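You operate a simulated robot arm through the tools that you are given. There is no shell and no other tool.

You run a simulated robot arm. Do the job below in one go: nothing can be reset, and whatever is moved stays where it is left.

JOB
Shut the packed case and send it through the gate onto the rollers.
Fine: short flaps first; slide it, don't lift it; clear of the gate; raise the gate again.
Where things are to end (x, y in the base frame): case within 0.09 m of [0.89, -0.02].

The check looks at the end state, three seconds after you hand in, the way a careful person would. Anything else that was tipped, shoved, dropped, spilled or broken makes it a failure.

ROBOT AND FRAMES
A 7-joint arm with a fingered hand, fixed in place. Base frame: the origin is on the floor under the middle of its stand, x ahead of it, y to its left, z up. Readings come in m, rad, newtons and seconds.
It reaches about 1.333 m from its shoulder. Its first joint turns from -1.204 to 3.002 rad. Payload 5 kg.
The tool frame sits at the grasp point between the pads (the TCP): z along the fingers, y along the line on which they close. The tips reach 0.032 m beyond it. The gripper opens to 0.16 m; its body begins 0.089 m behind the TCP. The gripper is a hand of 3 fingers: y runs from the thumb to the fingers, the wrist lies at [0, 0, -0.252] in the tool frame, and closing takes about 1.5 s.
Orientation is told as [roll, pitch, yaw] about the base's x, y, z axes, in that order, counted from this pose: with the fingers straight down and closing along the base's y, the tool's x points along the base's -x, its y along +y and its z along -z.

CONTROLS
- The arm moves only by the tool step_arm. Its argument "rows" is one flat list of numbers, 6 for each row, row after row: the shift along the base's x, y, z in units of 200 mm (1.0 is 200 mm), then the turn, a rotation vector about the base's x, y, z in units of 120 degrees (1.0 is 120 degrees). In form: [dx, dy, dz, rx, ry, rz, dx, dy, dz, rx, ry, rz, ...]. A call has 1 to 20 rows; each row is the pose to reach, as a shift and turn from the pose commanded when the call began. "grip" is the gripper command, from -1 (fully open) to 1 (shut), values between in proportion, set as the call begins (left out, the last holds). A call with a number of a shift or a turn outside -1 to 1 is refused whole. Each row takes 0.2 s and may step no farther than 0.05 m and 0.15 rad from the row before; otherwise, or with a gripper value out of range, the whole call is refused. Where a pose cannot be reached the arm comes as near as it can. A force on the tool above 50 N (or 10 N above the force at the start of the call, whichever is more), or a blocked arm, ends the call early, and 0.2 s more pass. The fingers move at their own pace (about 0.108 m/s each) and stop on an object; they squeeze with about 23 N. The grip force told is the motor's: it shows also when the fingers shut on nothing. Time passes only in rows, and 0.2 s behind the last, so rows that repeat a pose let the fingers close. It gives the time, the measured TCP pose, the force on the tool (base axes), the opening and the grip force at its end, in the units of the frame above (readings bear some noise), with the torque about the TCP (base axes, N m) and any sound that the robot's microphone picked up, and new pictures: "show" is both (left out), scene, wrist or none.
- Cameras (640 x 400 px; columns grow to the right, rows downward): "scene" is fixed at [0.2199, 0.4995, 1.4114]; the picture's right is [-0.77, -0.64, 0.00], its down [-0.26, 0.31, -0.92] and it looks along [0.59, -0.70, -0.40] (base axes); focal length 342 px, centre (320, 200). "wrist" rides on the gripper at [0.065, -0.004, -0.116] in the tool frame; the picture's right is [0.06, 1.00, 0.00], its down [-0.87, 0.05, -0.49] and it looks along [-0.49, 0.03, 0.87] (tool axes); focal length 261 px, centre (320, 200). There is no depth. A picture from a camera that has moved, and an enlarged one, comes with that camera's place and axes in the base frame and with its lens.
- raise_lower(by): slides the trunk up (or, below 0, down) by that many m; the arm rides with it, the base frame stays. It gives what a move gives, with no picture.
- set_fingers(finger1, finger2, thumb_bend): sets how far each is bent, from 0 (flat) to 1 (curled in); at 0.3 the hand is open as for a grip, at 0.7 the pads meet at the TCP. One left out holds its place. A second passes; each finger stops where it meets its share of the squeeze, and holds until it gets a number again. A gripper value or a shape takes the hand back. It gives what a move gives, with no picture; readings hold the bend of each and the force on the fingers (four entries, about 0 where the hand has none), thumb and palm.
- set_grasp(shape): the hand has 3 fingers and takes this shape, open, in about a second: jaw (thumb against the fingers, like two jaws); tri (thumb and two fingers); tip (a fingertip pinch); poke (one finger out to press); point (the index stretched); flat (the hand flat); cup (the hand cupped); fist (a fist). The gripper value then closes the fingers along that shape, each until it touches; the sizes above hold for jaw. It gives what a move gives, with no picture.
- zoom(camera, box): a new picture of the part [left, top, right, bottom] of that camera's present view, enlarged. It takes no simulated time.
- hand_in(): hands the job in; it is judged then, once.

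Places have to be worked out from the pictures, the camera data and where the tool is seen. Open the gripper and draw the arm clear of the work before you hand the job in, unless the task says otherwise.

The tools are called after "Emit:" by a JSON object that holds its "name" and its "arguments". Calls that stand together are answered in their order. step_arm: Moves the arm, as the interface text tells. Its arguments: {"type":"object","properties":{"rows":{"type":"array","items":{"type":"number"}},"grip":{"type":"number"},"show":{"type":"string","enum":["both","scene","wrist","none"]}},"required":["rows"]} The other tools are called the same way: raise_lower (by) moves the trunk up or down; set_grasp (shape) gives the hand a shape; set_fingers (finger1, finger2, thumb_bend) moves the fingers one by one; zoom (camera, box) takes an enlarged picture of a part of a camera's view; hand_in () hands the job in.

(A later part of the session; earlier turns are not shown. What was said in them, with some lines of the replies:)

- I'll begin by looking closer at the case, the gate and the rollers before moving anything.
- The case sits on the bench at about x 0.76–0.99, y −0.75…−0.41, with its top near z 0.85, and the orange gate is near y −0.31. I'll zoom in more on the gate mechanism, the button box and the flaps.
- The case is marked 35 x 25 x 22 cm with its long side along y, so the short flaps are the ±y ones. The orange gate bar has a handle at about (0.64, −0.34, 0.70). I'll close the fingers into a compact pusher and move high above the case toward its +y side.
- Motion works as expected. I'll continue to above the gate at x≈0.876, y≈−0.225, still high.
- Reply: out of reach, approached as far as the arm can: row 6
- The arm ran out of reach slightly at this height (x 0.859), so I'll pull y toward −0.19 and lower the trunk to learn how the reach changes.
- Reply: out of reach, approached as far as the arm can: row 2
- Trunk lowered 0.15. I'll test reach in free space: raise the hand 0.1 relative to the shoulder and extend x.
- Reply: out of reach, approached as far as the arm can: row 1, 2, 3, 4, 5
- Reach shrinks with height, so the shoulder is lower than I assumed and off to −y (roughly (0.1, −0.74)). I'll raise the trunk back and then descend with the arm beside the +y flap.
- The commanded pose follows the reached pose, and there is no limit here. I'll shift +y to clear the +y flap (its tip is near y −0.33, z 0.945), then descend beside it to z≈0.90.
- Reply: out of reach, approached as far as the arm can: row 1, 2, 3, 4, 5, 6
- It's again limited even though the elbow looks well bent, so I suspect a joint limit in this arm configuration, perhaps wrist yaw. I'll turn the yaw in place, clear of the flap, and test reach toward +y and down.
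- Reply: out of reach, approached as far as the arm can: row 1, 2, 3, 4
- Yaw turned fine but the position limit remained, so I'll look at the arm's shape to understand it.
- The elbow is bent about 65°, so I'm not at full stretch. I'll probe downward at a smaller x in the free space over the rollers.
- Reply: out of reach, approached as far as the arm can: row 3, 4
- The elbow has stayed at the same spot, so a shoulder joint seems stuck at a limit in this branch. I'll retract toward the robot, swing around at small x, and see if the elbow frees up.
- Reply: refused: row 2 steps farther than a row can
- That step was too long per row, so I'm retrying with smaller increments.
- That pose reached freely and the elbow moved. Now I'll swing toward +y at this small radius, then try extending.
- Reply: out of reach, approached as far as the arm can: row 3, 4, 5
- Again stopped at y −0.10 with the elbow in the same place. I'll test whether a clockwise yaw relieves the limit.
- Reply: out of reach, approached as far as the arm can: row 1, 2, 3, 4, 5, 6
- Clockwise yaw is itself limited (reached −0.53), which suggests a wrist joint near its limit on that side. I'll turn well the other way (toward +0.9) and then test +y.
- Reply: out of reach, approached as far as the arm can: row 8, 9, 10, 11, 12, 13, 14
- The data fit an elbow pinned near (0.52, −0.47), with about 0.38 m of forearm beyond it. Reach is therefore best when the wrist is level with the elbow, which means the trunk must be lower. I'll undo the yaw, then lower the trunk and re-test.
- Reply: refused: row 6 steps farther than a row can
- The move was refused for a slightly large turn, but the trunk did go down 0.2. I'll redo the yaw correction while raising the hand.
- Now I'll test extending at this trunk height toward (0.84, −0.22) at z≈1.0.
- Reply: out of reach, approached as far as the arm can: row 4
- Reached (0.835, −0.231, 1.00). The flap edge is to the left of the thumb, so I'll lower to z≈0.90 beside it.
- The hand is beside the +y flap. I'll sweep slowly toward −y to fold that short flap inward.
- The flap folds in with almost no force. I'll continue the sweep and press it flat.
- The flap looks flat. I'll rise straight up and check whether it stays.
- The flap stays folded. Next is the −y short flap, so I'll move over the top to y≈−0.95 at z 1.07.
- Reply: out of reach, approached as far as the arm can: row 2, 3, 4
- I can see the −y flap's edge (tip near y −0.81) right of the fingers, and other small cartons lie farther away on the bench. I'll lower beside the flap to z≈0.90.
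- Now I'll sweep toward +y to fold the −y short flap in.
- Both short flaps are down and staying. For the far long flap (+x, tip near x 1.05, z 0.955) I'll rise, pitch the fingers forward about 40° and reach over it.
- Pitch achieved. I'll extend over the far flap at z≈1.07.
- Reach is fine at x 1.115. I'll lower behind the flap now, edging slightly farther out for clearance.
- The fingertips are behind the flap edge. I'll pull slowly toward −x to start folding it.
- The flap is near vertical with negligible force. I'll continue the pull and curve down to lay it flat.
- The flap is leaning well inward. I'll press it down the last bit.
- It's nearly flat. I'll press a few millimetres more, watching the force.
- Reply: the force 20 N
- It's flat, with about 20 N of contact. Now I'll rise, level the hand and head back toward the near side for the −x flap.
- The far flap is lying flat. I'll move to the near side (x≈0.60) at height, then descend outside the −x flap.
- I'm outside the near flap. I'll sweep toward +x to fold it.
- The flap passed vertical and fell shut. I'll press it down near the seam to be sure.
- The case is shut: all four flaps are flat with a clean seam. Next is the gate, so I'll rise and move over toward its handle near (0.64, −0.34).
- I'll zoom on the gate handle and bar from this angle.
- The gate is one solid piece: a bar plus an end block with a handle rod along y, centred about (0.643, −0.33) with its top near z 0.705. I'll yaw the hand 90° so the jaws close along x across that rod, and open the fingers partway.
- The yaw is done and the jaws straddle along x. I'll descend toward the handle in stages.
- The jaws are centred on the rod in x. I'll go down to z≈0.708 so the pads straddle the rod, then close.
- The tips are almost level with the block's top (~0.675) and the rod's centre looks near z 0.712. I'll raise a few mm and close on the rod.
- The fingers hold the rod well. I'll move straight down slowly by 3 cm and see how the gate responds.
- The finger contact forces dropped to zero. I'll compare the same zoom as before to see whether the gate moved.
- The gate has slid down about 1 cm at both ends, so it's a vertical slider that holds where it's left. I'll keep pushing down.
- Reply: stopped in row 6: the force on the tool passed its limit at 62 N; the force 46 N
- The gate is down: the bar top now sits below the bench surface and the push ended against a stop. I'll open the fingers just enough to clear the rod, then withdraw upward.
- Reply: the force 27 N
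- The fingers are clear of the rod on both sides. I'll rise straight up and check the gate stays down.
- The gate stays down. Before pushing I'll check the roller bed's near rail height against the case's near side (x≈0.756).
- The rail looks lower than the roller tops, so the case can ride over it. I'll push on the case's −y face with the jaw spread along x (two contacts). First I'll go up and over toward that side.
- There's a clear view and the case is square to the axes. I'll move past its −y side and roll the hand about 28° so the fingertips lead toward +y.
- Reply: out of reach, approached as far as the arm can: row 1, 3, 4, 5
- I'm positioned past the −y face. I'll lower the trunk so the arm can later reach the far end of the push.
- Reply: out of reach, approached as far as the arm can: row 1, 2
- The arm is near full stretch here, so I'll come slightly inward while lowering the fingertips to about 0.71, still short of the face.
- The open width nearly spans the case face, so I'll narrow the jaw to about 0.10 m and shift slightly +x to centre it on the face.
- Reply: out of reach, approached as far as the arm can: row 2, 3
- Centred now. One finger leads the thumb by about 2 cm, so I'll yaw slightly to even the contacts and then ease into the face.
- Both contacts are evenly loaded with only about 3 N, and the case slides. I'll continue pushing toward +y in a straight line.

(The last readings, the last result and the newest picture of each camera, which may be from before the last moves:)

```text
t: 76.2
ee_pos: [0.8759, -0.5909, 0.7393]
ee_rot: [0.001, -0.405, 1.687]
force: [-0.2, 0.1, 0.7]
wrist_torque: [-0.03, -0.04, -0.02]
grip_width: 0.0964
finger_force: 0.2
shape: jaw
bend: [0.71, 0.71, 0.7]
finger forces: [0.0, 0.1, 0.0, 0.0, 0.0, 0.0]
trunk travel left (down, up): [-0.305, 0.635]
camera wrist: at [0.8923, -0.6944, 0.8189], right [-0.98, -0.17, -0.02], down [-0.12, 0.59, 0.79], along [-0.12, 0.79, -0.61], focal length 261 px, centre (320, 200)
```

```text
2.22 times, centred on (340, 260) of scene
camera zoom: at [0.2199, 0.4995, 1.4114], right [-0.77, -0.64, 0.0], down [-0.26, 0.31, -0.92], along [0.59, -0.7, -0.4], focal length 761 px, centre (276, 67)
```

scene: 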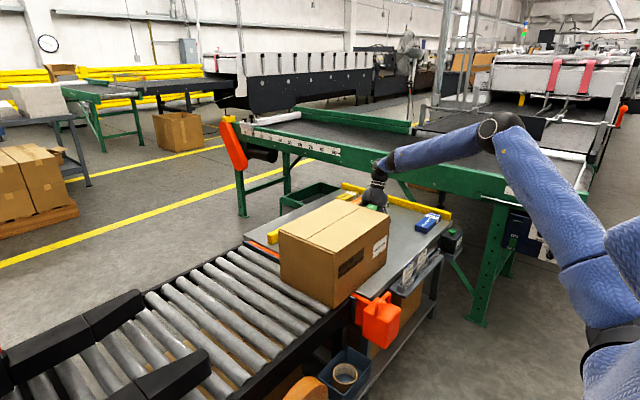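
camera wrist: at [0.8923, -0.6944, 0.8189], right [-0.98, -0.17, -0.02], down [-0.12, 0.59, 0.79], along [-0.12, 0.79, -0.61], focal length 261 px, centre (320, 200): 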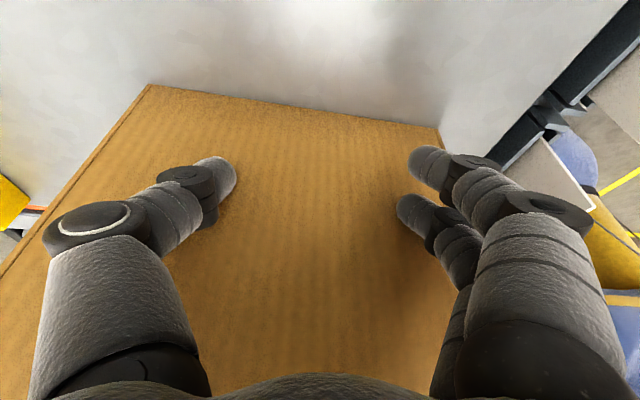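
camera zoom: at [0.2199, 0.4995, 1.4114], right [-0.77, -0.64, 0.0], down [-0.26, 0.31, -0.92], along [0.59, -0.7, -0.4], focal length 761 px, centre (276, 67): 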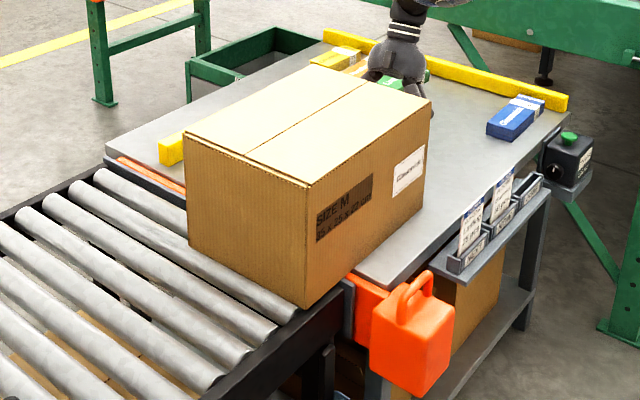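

The case crosses onto the rollers squarely, with its centre now near y −0.39. I'll keep pushing.

Emit:
{"name": "step_arm", "arguments": {"rows": [0, 0.1, 0, 0, 0, 0, 0, 0.2, 0, 0, 0, 0, 0, 0.3, 0, 0, 0, 0, 0, 0.4, 0, 0, 0, 0, 0, 0.5, 0, 0, 0, 0, 0, 0.6, 0, 0, 0, 0, 0, 0.7, 0, 0, 0, 0, 0, 0.8, 0, 0, 0, 0, 0, 0.9, 0, 0, 0, 0], "show": "both"}}

Emit:
{"name": "zoom", "arguments": {"camera": "scene", "box": [190, 170, 430, 370]}}

```text
t: 78.2
ee_pos: [0.8762, -0.4094, 0.7382]
ee_rot: [-0.001, -0.404, 1.688]
force: [-0.2, -0.4, 0.9]
wrist_torque: [0.01, 0.01, -0.01]
grip_width: 0.0962
finger_force: 0.1
shape: jaw
bend: [0.71, 0.71, 0.7]
finger forces: [0.0, 0.1, 0.1, 0.0, 0.1, 0.1]
trunk travel left (down, up): [-0.305, 0.635]
camera wrist: at [0.8926, -0.5154, 0.8191], right [-0.98, -0.17, -0.02], down [-0.12, 0.59, 0.79], along [-0.12, 0.78, -0.61], focal length 261 px, centre (320, 200)
```

scene: 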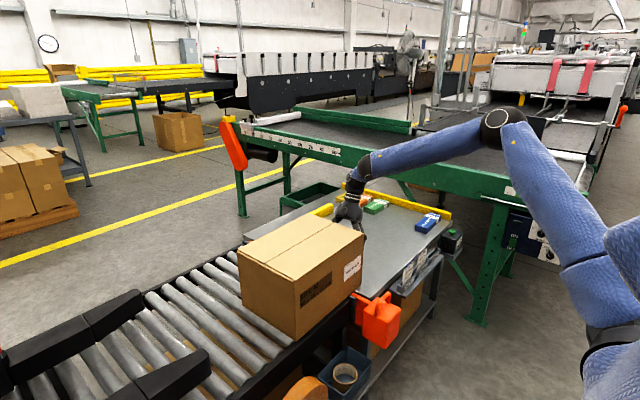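
wrist: 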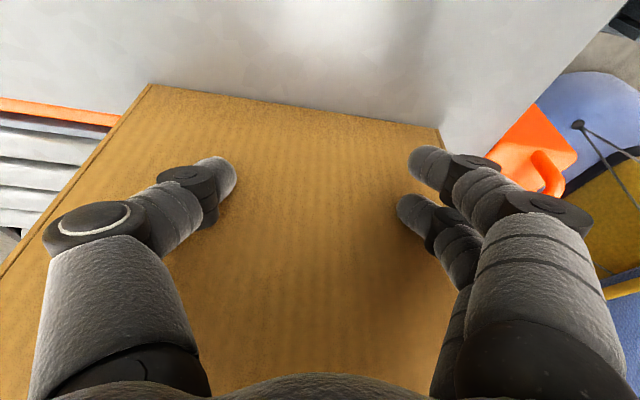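

```text
2.00 times, centred on (310, 270) of scene
camera zoom: at [0.2199, 0.4995, 1.4114], right [-0.77, -0.64, 0.0], down [-0.26, 0.31, -0.92], along [0.59, -0.7, -0.4], focal length 685 px, centre (340, 60)
```

zoom: 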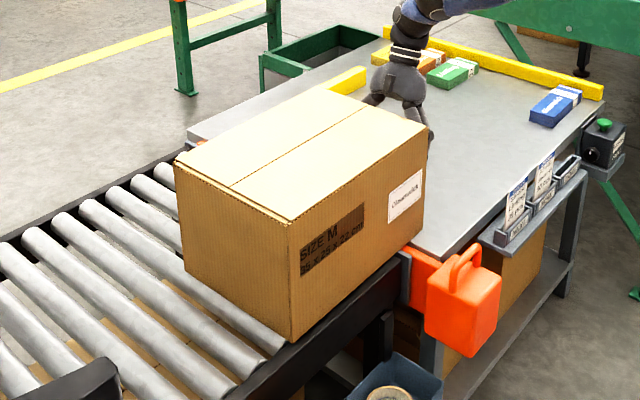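

The centre is at about y −0.21 now. I'll continue more slowly toward the target, stopping near y −0.03.

Emit:
{"name": "step_arm", "arguments": {"rows": [0, 0.075, 0, 0, 0, 0, 0, 0.15, 0, 0, 0, 0, 0, 0.225, 0, 0, 0, 0, 0, 0.3, 0, 0, 0, 0, 0, 0.375, 0, 0, 0, 0, 0, 0.45, 0, 0, 0, 0, 0, 0.525, 0, 0, 0, 0, 0, 0.6, 0, 0, 0, 0], "show": "both"}}

Emit:
{"name": "zoom", "arguments": {"camera": "scene", "box": [150, 170, 430, 400]}}

```text
t: 80.0
ee_pos: [0.8749, -0.2897, 0.7388]
ee_rot: [0.0, -0.404, 1.688]
force: [-0.4, 0.2, 1.1]
wrist_torque: [0.0, -0.01, 0.0]
grip_width: 0.0965
finger_force: 0.0
shape: jaw
bend: [0.71, 0.71, 0.7]
finger forces: [0.0, 0.0, 0.0, 0.1, 0.0, 0.0]
trunk travel left (down, up): [-0.305, 0.635]
camera wrist: at [0.892, -0.3947, 0.82], right [-0.98, -0.17, -0.02], down [-0.12, 0.59, 0.79], along [-0.12, 0.79, -0.61], focal length 261 px, centre (320, 200)
```

scene: 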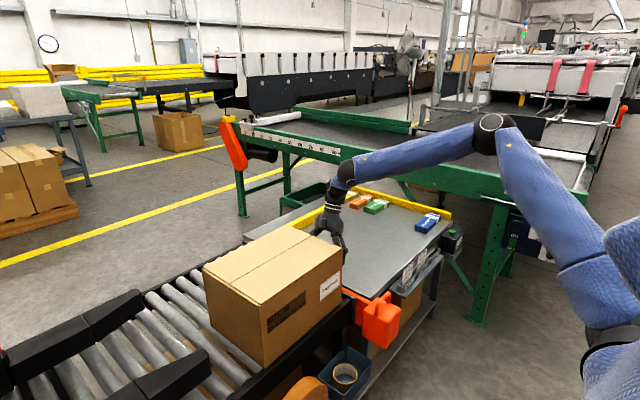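
wrist: 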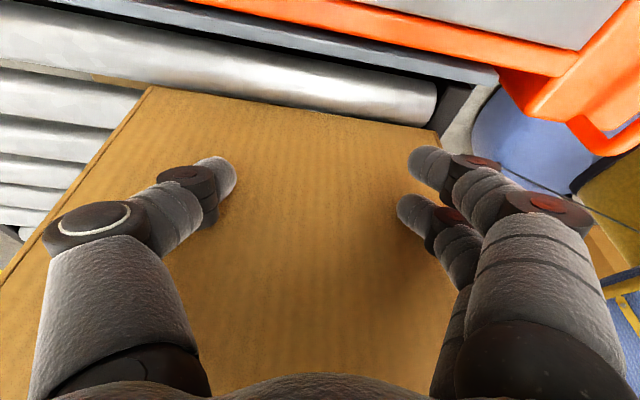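

```text
1.74 times, centred on (290, 285) of scene
camera zoom: at [0.2199, 0.4995, 1.4114], right [-0.77, -0.64, 0.0], down [-0.26, 0.31, -0.92], along [0.59, -0.7, -0.4], focal length 596 px, centre (372, 52)
```

zoom: 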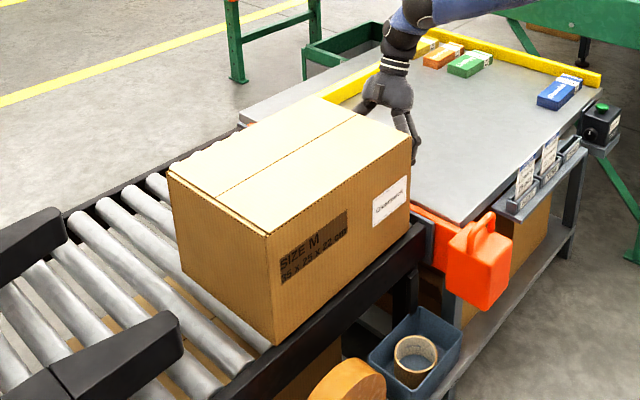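

The case is fully on the rollers with its centre near y −0.09, so I'll push another ~6 cm gently.

Emit:
{"name": "step_arm", "arguments": {"rows": [0, 0.06, 0, 0, 0, 0, 0, 0.12, 0, 0, 0, 0, 0, 0.18, 0, 0, 0, 0, 0, 0.24, 0, 0, 0, 0, 0, 0.28, 0, 0, 0, 0, 0, 0.31, 0, 0, 0, 0], "show": "both"}}

Emit:
{"name": "zoom", "arguments": {"camera": "scene", "box": [150, 170, 430, 400]}}

```text
t: 81.4
ee_pos: [0.8766, -0.2271, 0.7393]
ee_rot: [0.001, -0.405, 1.687]
force: [-0.6, -0.6, -0.6]
wrist_torque: [-0.01, 0.03, -0.04]
grip_width: 0.0964
finger_force: 0.1
shape: jaw
bend: [0.71, 0.71, 0.7]
finger forces: [0.0, 0.1, 0.0, 0.1, 0.3, 0.1]
trunk travel left (down, up): [-0.305, 0.635]
camera wrist: at [0.8926, -0.3328, 0.8199], right [-0.98, -0.17, -0.02], down [-0.12, 0.59, 0.79], along [-0.12, 0.79, -0.61], focal length 261 px, centre (320, 200)
```

scene: 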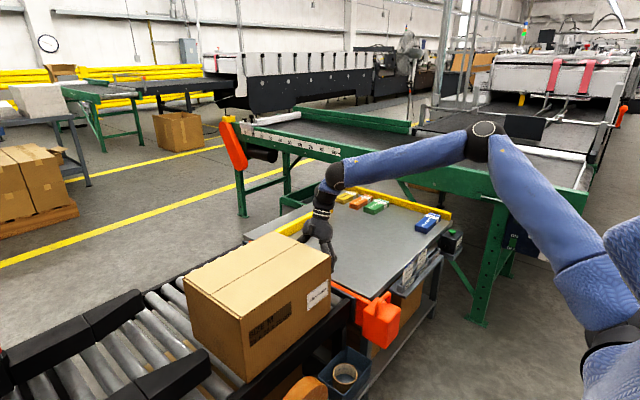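
wrist: 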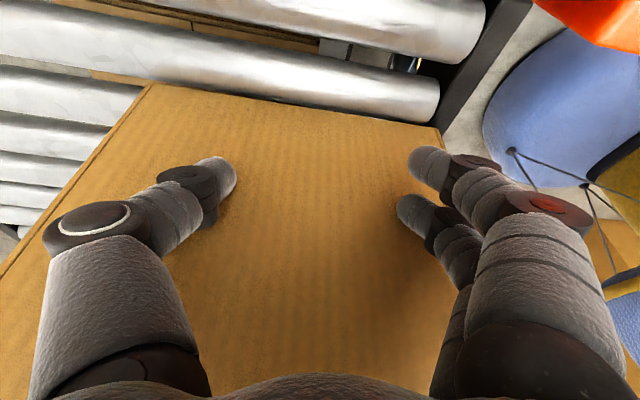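

```text
1.74 times, centred on (290, 285) of scene
camera zoom: at [0.2199, 0.4995, 1.4114], right [-0.77, -0.64, 0.0], down [-0.26, 0.31, -0.92], along [0.59, -0.7, -0.4], focal length 596 px, centre (372, 52)
```

zoom: 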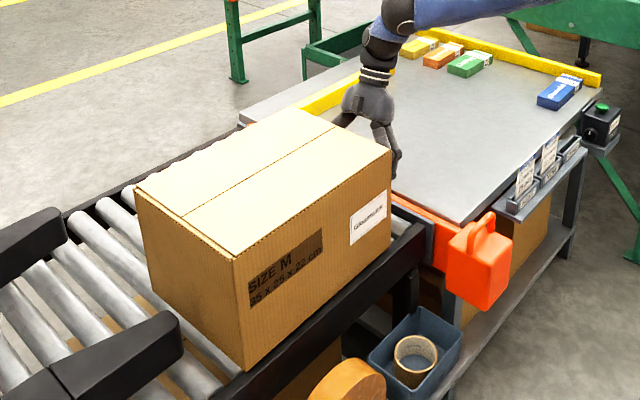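

The case centre is at about (0.88, −0.03), right by the target and well clear of the gate. I'll back the hand away in −y and rise.

Emit:
{"name": "step_arm", "arguments": {"rows": [0, -0.1, 0, 0, 0, 0, 0, -0.25, 0, 0, 0, 0, 0, -0.4, 0.05, 0, 0, 0, 0, -0.5, 0.2, 0, 0, 0, 0, -0.5, 0.4, 0, 0, 0, 0, -0.5, 0.6, 0, 0, 0, 0, -0.5, 0.8, 0, 0, 0, 0, -0.5, 1.0, 0, 0, 0], "show": "both"}}

Emit:
{"name": "zoom", "arguments": {"camera": "scene", "box": [150, 170, 430, 400]}}

```text
t: 83.2
ee_pos: [0.8775, -0.3281, 0.9391]
ee_rot: [0.001, -0.406, 1.685]
force: [0.5, -0.1, 0.9]
wrist_torque: [0.01, 0.03, 0.0]
grip_width: 0.0959
finger_force: 0.1
shape: jaw
bend: [0.71, 0.71, 0.7]
finger forces: [0.0, 0.1, 0.0, 0.0, 0.0, 0.0]
trunk travel left (down, up): [-0.305, 0.635]
camera wrist: at [0.8921, -0.4331, 1.0197], right [-0.98, -0.17, -0.02], down [-0.12, 0.59, 0.79], along [-0.12, 0.79, -0.61], focal length 261 px, centre (320, 200)
```

scene: 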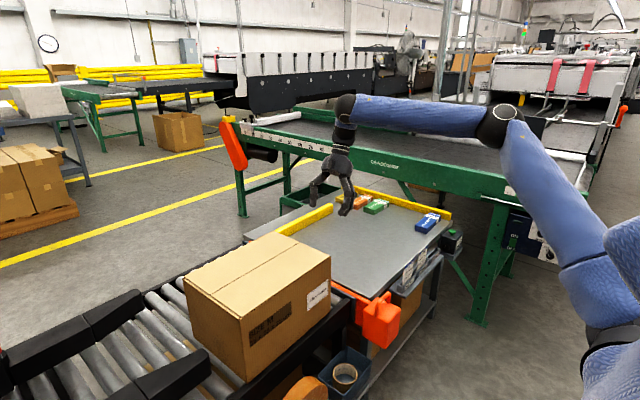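
wrist: 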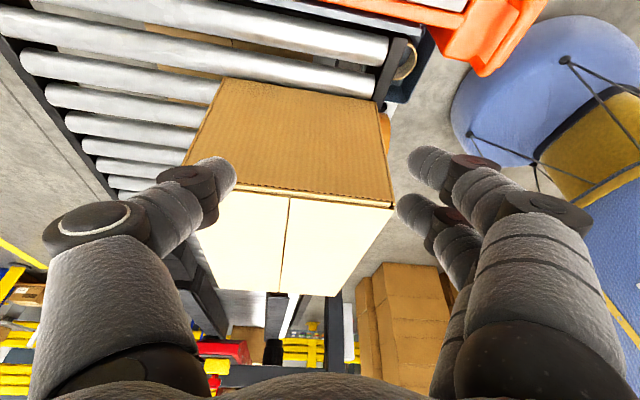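

```text
1.74 times, centred on (290, 285) of scene
camera zoom: at [0.2199, 0.4995, 1.4114], right [-0.77, -0.64, 0.0], down [-0.26, 0.31, -0.92], along [0.59, -0.7, -0.4], focal length 596 px, centre (372, 52)
```

zoom: 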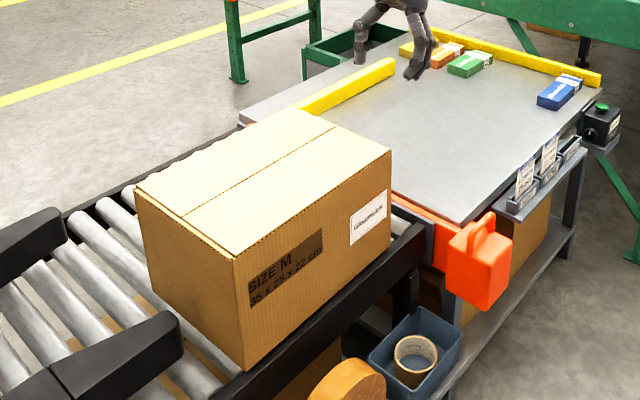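

The case is at rest in place. Now for raising the gate: I'll level the hand, restore yaw to 90°, and move back above the handle.

Emit:
{"name": "step_arm", "arguments": {"rows": [-0.16, 0, 0, -0.0322, -0.0019, -0.0092, -0.33, 0, 0, -0.0645, -0.0037, -0.0185, -0.5, 0, 0, -0.0967, -0.0056, -0.0277, -0.67, 0, 0, -0.129, -0.0075, -0.0369, -0.84, 0, 0, -0.1612, -0.0093, -0.0462, -1.0, 0, 0, -0.1934, -0.0112, -0.0554], "show": "none"}}

Emit:
{"name": "step_arm", "arguments": {"rows": [-0.1, -0.02, -0.15, 0, 0, 0, -0.18, -0.025, -0.35, 0, 0, 0, -0.18, -0.025, -0.55, 0, 0, 0, -0.18, -0.025, -0.75, 0, 0, 0], "show": "both"}}

Emit:
{"name": "zoom", "arguments": {"camera": "wrist", "box": [200, 40, 440, 240]}}

```text
t: 84.6
ee_pos: [0.6763, -0.3269, 0.9408]
ee_rot: [-0.001, 0.001, 1.569]
force: [-0.1, 0.0, 0.3]
wrist_torque: [-0.02, 0.0, 0.01]
grip_width: 0.0961
finger_force: 0.1
shape: jaw
bend: [0.71, 0.71, 0.7]
finger forces: [0.1, 0.1, 0.1, 0.0, 0.1, 0.0]
trunk travel left (down, up): [-0.305, 0.635]
```

```text
t: 85.6
ee_pos: [0.64, -0.3333, 0.7907]
ee_rot: [-0.002, 0.0, 1.569]
force: [-0.3, 0.0, -0.9]
wrist_torque: [-0.01, 0.03, 0.03]
grip_width: 0.0961
finger_force: 0.0
shape: jaw
bend: [0.71, 0.71, 0.7]
finger forces: [0.0, 0.1, 0.0, 0.0, 0.1, 0.1]
trunk travel left (down, up): [-0.305, 0.635]
camera wrist: at [0.6435, -0.3983, 0.9052], right [-1.0, -0.06, 0.0], down [-0.05, 0.87, 0.49], along [-0.03, 0.49, -0.87], focal length 261 px, centre (320, 200)
```

scene: 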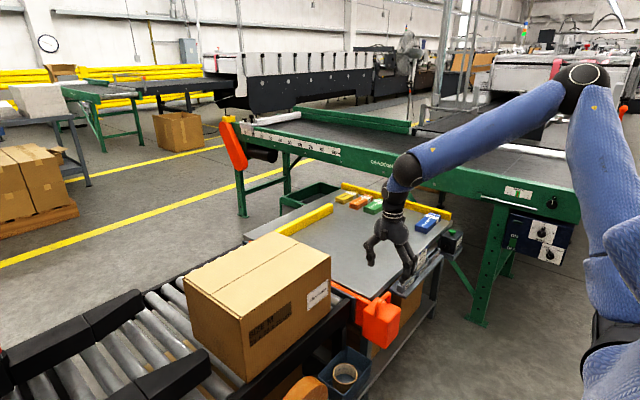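
wrist: 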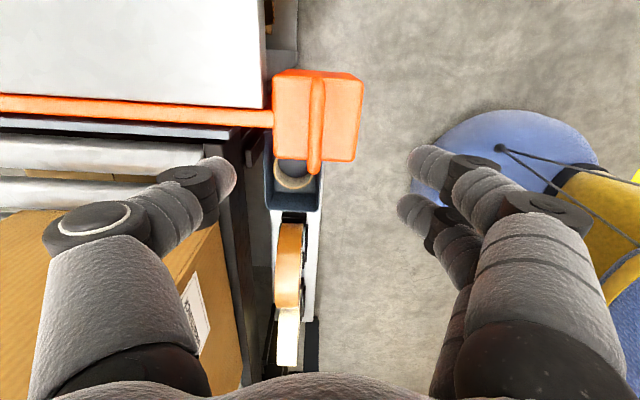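

```text
2.00 times, centred on (320, 140) of wrist
camera zoom: at [0.6435, -0.3983, 0.9052], right [-1.0, -0.06, 0.0], down [-0.05, 0.87, 0.49], along [-0.03, 0.49, -0.87], focal length 521 px, centre (320, 320)
```

zoom: 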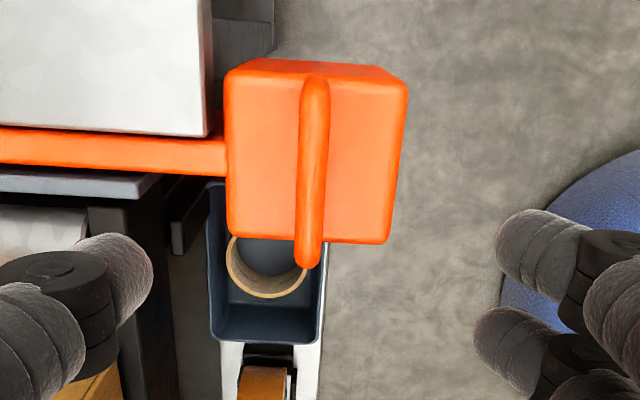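

Aligned over the rod. I'll narrow the jaw to ~0.06 m and descend so the pads sit just below the rod.

Emit:
{"name": "step_arm", "arguments": {"rows": [0.01, 0, -0.15, 0, 0, 0, 0.015, 0, -0.3, 0, 0, 0, 0.015, 0, -0.45, 0, 0, 0, 0.015, 0, -0.58, 0, 0, 0, 0.015, 0, -0.67, 0, 0, 0], "grip": 0.25, "show": "both"}}

Emit:
{"name": "zoom", "arguments": {"camera": "scene", "box": [330, 240, 450, 340]}}

```text
t: 86.8
ee_pos: [0.6436, -0.3332, 0.6551]
ee_rot: [0.001, 0.001, 1.57]
force: [0.1, 0.4, -0.3]
wrist_torque: [-0.02, 0.0, 0.03]
grip_width: 0.0607
finger_force: 0.0
shape: jaw
bend: [0.73, 0.73, 0.7]
finger forces: [0.1, 0.0, 0.0, 0.0, 0.0, 0.0]
trunk travel left (down, up): [-0.305, 0.635]
camera wrist: at [0.6469, -0.3979, 0.7705], right [-1.0, -0.06, 0.0], down [-0.05, 0.87, 0.49], along [-0.03, 0.49, -0.87], focal length 261 px, centre (320, 200)
```

scene: 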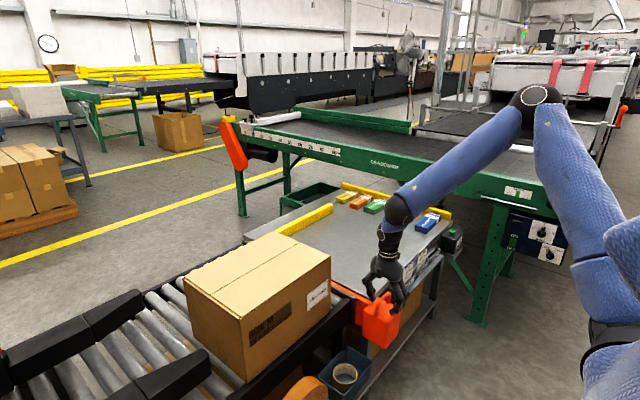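
wrist: 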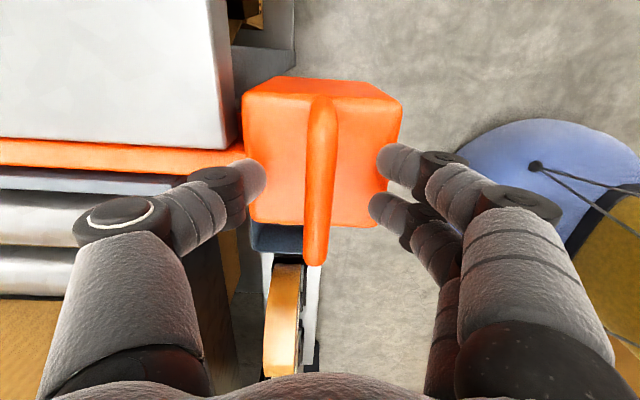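

```text
4.00 times, centred on (390, 290) of scene
camera zoom: at [0.2199, 0.4995, 1.4114], right [-0.77, -0.64, 0.0], down [-0.26, 0.31, -0.92], along [0.59, -0.7, -0.4], focal length 1370 px, centre (40, -160)
```

zoom: 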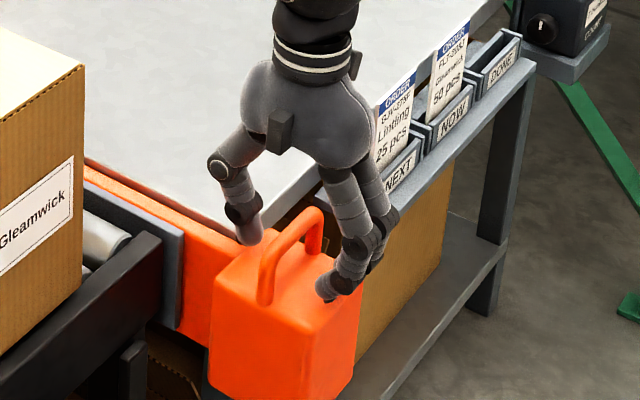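

No contact yet and the pads sit on both sides of the rod. I'll close the fingers under and around it.

Emit:
{"name": "step_arm", "arguments": {"rows": [0, 0, 0, 0, 0, 0, 0, 0, 0, 0, 0, 0, 0, 0, 0, 0, 0, 0, 0, 0, 0, 0, 0, 0, 0, 0, 0, 0, 0, 0], "grip": 1, "show": "wrist"}}

Emit:
{"name": "zoom", "arguments": {"camera": "scene", "box": [330, 240, 450, 340]}}

```text
t: 88.0
ee_pos: [0.6443, -0.332, 0.6555]
ee_rot: [0.002, 0.0, 1.569]
force: [3.7, 0.5, -1.8]
wrist_torque: [-0.01, -0.01, -0.03]
grip_width: 0.0
finger_force: 22.6
shape: jaw
bend: [0.65, 0.65, 0.68]
finger forces: [0.1, 0.0, 0.0, 0.1, 0.1, 0.0]
trunk travel left (down, up): [-0.305, 0.635]
camera wrist: at [0.6473, -0.3978, 0.7707], right [-1.0, -0.06, 0.0], down [-0.05, 0.87, 0.49], along [-0.03, 0.49, -0.87], focal length 261 px, centre (320, 200)
```

wrist: 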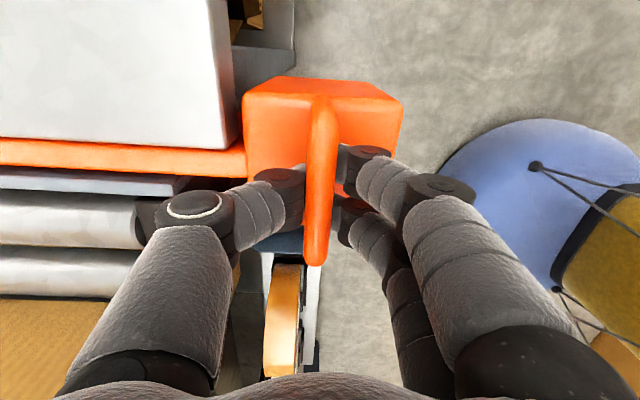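

```text
4.00 times, centred on (390, 290) of scene
camera zoom: at [0.2199, 0.4995, 1.4114], right [-0.77, -0.64, 0.0], down [-0.26, 0.31, -0.92], along [0.59, -0.7, -0.4], focal length 1370 px, centre (40, -160)
```

zoom: 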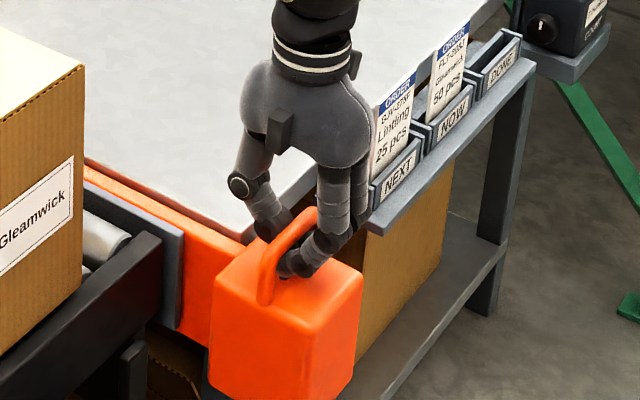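

The fingers are closed through the handle under the rod. I'll lift slowly.

Emit:
{"name": "step_arm", "arguments": {"rows": [0, 0, 0.05, 0, 0, 0, 0, 0, 0.1, 0, 0, 0, 0, 0, 0.15, 0, 0, 0, 0, 0, 0.2, 0, 0, 0, 0, 0, 0.25, 0, 0, 0, 0, 0, 0.3, 0, 0, 0], "show": "both"}}

Emit:
{"name": "zoom", "arguments": {"camera": "scene", "box": [330, 240, 450, 340]}}

```text
t: 89.6
ee_pos: [0.643, -0.3342, 0.7092]
ee_rot: [0.008, -0.003, 1.57]
force: [10.6, 6.9, -36.0]
wrist_torque: [0.07, 0.04, -0.02]
grip_width: 0.0004
finger_force: 23.1
shape: jaw
bend: [0.63, 0.64, 0.67]
finger forces: [13.1, 11.8, 0.0, 0.0, 31.8, 0.0]
trunk travel left (down, up): [-0.305, 0.635]
stopped in row 6: the force on the tool passed its limit at 52 N (the readings are from after the stop); the commanded pose is now the measured one
camera wrist: at [0.6478, -0.3991, 0.8255], right [-1.0, -0.06, 0.01], down [-0.05, 0.87, 0.49], along [-0.04, 0.49, -0.87], focal length 261 px, centre (320, 200)
```

scene: 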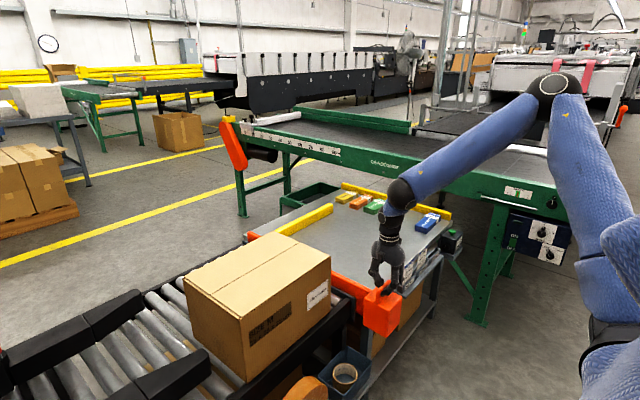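
wrist: 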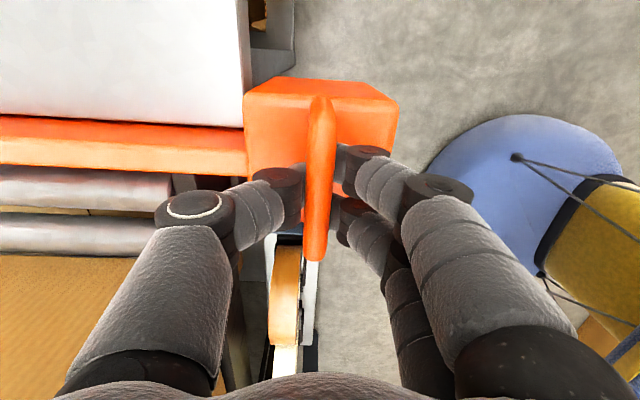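

```text
4.00 times, centred on (390, 290) of scene
camera zoom: at [0.2199, 0.4995, 1.4114], right [-0.77, -0.64, 0.0], down [-0.26, 0.31, -0.92], along [0.59, -0.7, -0.4], focal length 1370 px, centre (40, -160)
```

zoom: 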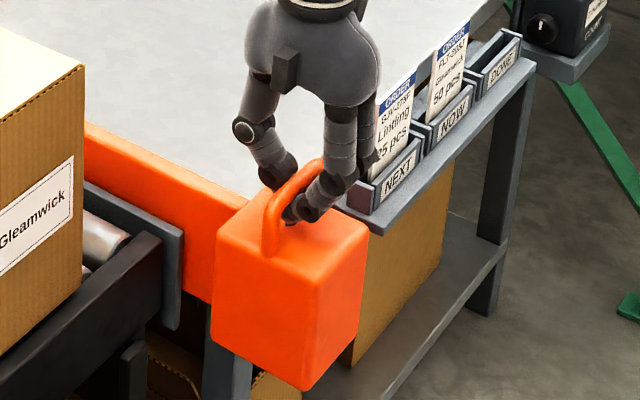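

The gate is back at its original height and against its top stop. I'll relax 2 mm, open the fingers to clear the rod and check that the gate holds.

Emit:
{"name": "step_arm", "arguments": {"rows": [0, 0, -0.01, 0, 0, 0, 0, 0, -0.01, 0, 0, 0, 0, 0, -0.01, 0, 0, 0, 0, 0, -0.01, 0, 0, 0, 0, 0, -0.01, 0, 0, 0], "grip": 0.25, "show": "wrist"}}

Emit:
{"name": "zoom", "arguments": {"camera": "scene", "box": [330, 240, 450, 340]}}

```text
t: 90.8
ee_pos: [0.6415, -0.3322, 0.7119]
ee_rot: [0.002, 0.0, 1.569]
force: [-0.9, -0.6, 0.9]
wrist_torque: [0.03, 0.01, -0.01]
grip_width: 0.0596
finger_force: 0.1
shape: jaw
bend: [0.73, 0.73, 0.7]
finger forces: [0.0, 0.0, 0.0, 0.0, 0.0, 0.0]
trunk travel left (down, up): [-0.305, 0.635]
camera wrist: at [0.6462, -0.3989, 0.8271], right [-1.0, -0.06, 0.0], down [-0.05, 0.87, 0.49], along [-0.03, 0.49, -0.87], focal length 261 px, centre (320, 200)
```

wrist: 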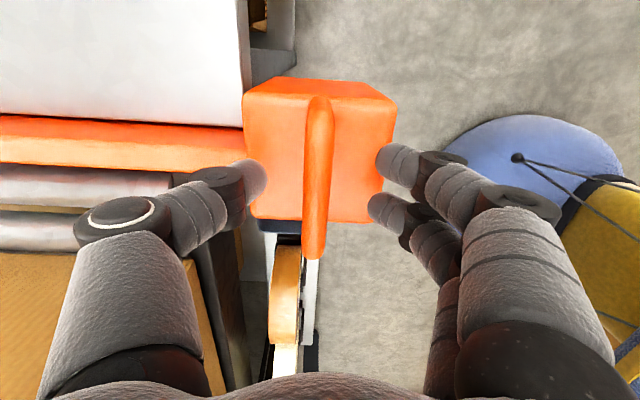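

```text
4.00 times, centred on (390, 290) of scene
camera zoom: at [0.2199, 0.4995, 1.4114], right [-0.77, -0.64, 0.0], down [-0.26, 0.31, -0.92], along [0.59, -0.7, -0.4], focal length 1370 px, centre (40, -160)
```

zoom: 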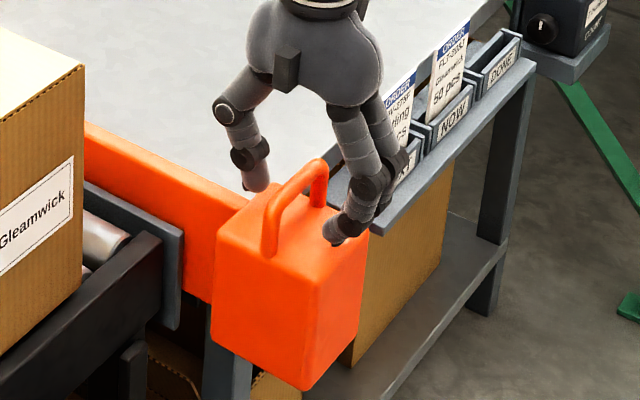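

The gate holds in the raised position and the fingers are free. I'll withdraw straight up.

Emit:
{"name": "step_arm", "arguments": {"rows": [0, 0, 0.1, 0, 0, 0, 0, 0, 0.25, 0, 0, 0, 0, 0, 0.45, 0, 0, 0, 0, 0, 0.65, 0, 0, 0, 0, 0, 0.85, 0, 0, 0, 0, 0, 1.0, 0, 0, 0], "show": "both"}}

Emit:
{"name": "zoom", "arguments": {"camera": "scene", "box": [150, 170, 430, 400]}}

Emit:
{"name": "zoom", "arguments": {"camera": "scene", "box": [330, 240, 450, 340]}}

```text
t: 92.2
ee_pos: [0.6418, -0.3335, 0.9128]
ee_rot: [0.002, 0.001, 1.571]
force: [-0.3, -0.6, -0.3]
wrist_torque: [-0.01, -0.03, -0.01]
grip_width: 0.0596
finger_force: 0.1
shape: jaw
bend: [0.73, 0.73, 0.7]
finger forces: [0.1, 0.0, 0.0, 0.0, 0.1, 0.1]
trunk travel left (down, up): [-0.305, 0.635]
camera wrist: at [0.6463, -0.3992, 1.0284], right [-1.0, -0.06, 0.0], down [-0.05, 0.87, 0.49], along [-0.03, 0.49, -0.87], focal length 261 px, centre (320, 200)
```

scene: 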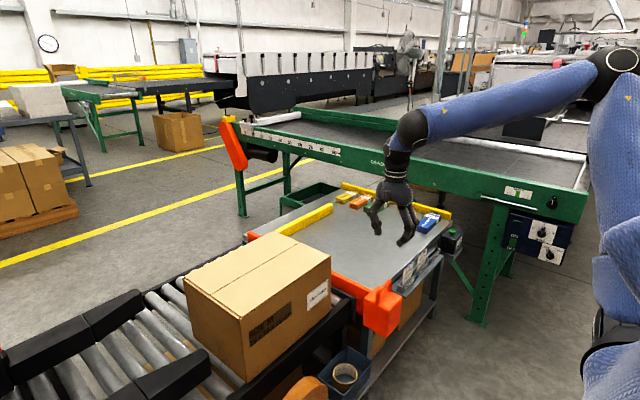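
wrist: 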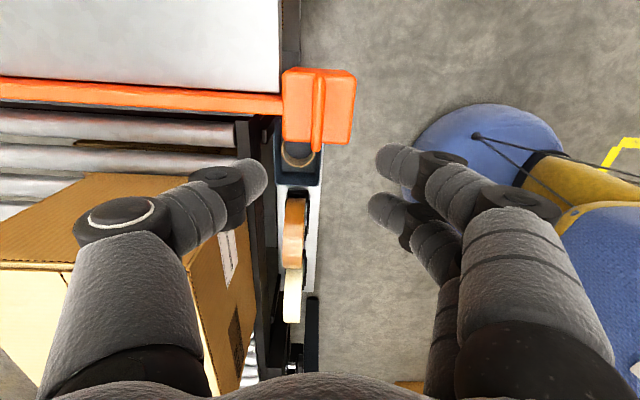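

```text
1.74 times, centred on (290, 285) of scene
camera zoom: at [0.2199, 0.4995, 1.4114], right [-0.77, -0.64, 0.0], down [-0.26, 0.31, -0.92], along [0.59, -0.7, -0.4], focal length 596 px, centre (372, 52)
```

zoom: 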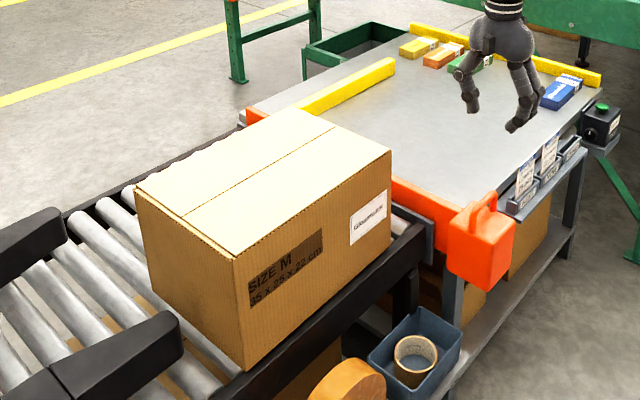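

```text
4.00 times, centred on (390, 290) of scene
camera zoom: at [0.2199, 0.4995, 1.4114], right [-0.77, -0.64, 0.0], down [-0.26, 0.31, -0.92], along [0.59, -0.7, -0.4], focal length 1370 px, centre (40, -160)
```

zoom: 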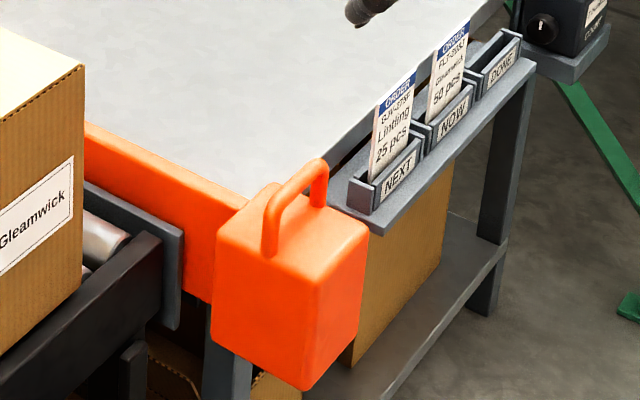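

The case sits shut near (0.88, −0.03), the gate is up, and the cards and cartons are undisturbed. I'll open the gripper and draw the arm back clear of the work.

Emit:
{"name": "step_arm", "arguments": {"rows": [-0.1, -0.03, 0.15, 0, 0, -0.06, -0.25, -0.08, 0.25, 0, 0, -0.12, -0.4, -0.15, 0.35, 0, 0, -0.18, -0.55, -0.25, 0.45, 0, 0, -0.24, -0.7, -0.35, 0.55, 0, 0, -0.3], "grip": -1, "show": "both"}}

Emit:
{"name": "zoom", "arguments": {"camera": "scene", "box": [150, 170, 430, 400]}}

```text
t: 93.4
ee_pos: [0.5013, -0.4018, 1.0218]
ee_rot: [0.006, -0.001, 0.942]
force: [0.0, -0.2, 0.6]
wrist_torque: [0.02, 0.01, -0.04]
grip_width: 0.1599
finger_force: 0.0
shape: jaw
bend: [0.3, 0.3, 0.3]
finger forces: [0.0, 0.1, 0.0, 0.0, 0.1, 0.0]
trunk travel left (down, up): [-0.305, 0.635]
camera wrist: at [0.4665, -0.4583, 1.1381], right [-0.84, 0.54, 0.0], down [0.47, 0.73, 0.49], along [0.26, 0.42, -0.87], focal length 261 px, centre (320, 200)
```

scene: 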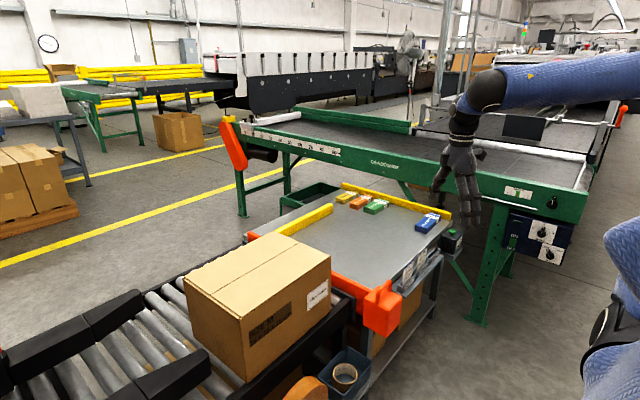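
wrist: 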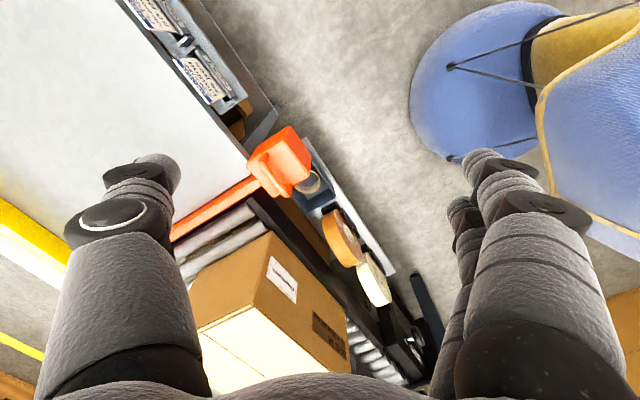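

```text
1.74 times, centred on (290, 285) of scene
camera zoom: at [0.2199, 0.4995, 1.4114], right [-0.77, -0.64, 0.0], down [-0.26, 0.31, -0.92], along [0.59, -0.7, -0.4], focal length 596 px, centre (372, 52)
```

zoom: 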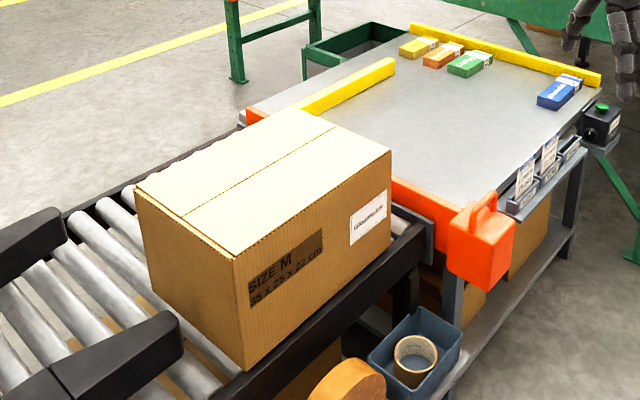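

The case is shut and square on the rollers, about 2 cm from the target. The gate is raised behind it, the other items are untouched, and the arm is clear with the gripper open, so I'm handing in.

Emit:
{"name": "hand_in", "arguments": {}}

```text
The job is handed in.
```

The case is shut and on the rollers, centred at about (0.88, −0.03) by my estimate from the pictures. That is roughly 2 cm from the target. The job is handed in, but no result has come back yet.

- **Flaps:** I folded the two short flaps first, then the far long flap, then the near one. All four lay flat with a clean seam in the last pictures.
- **Case:** I slid it across on two even contacts and never lifted it. It sits square on the rollers, with its back face about 10 cm past the gate.
- **Gate:** I lowered it for the pass and lifted it back to its top stop. It held there after I let go.
- **Surroundings:** The small cartons, the order cards and the counter box looked undisturbed, and I drew the arm clear with the gripper open.
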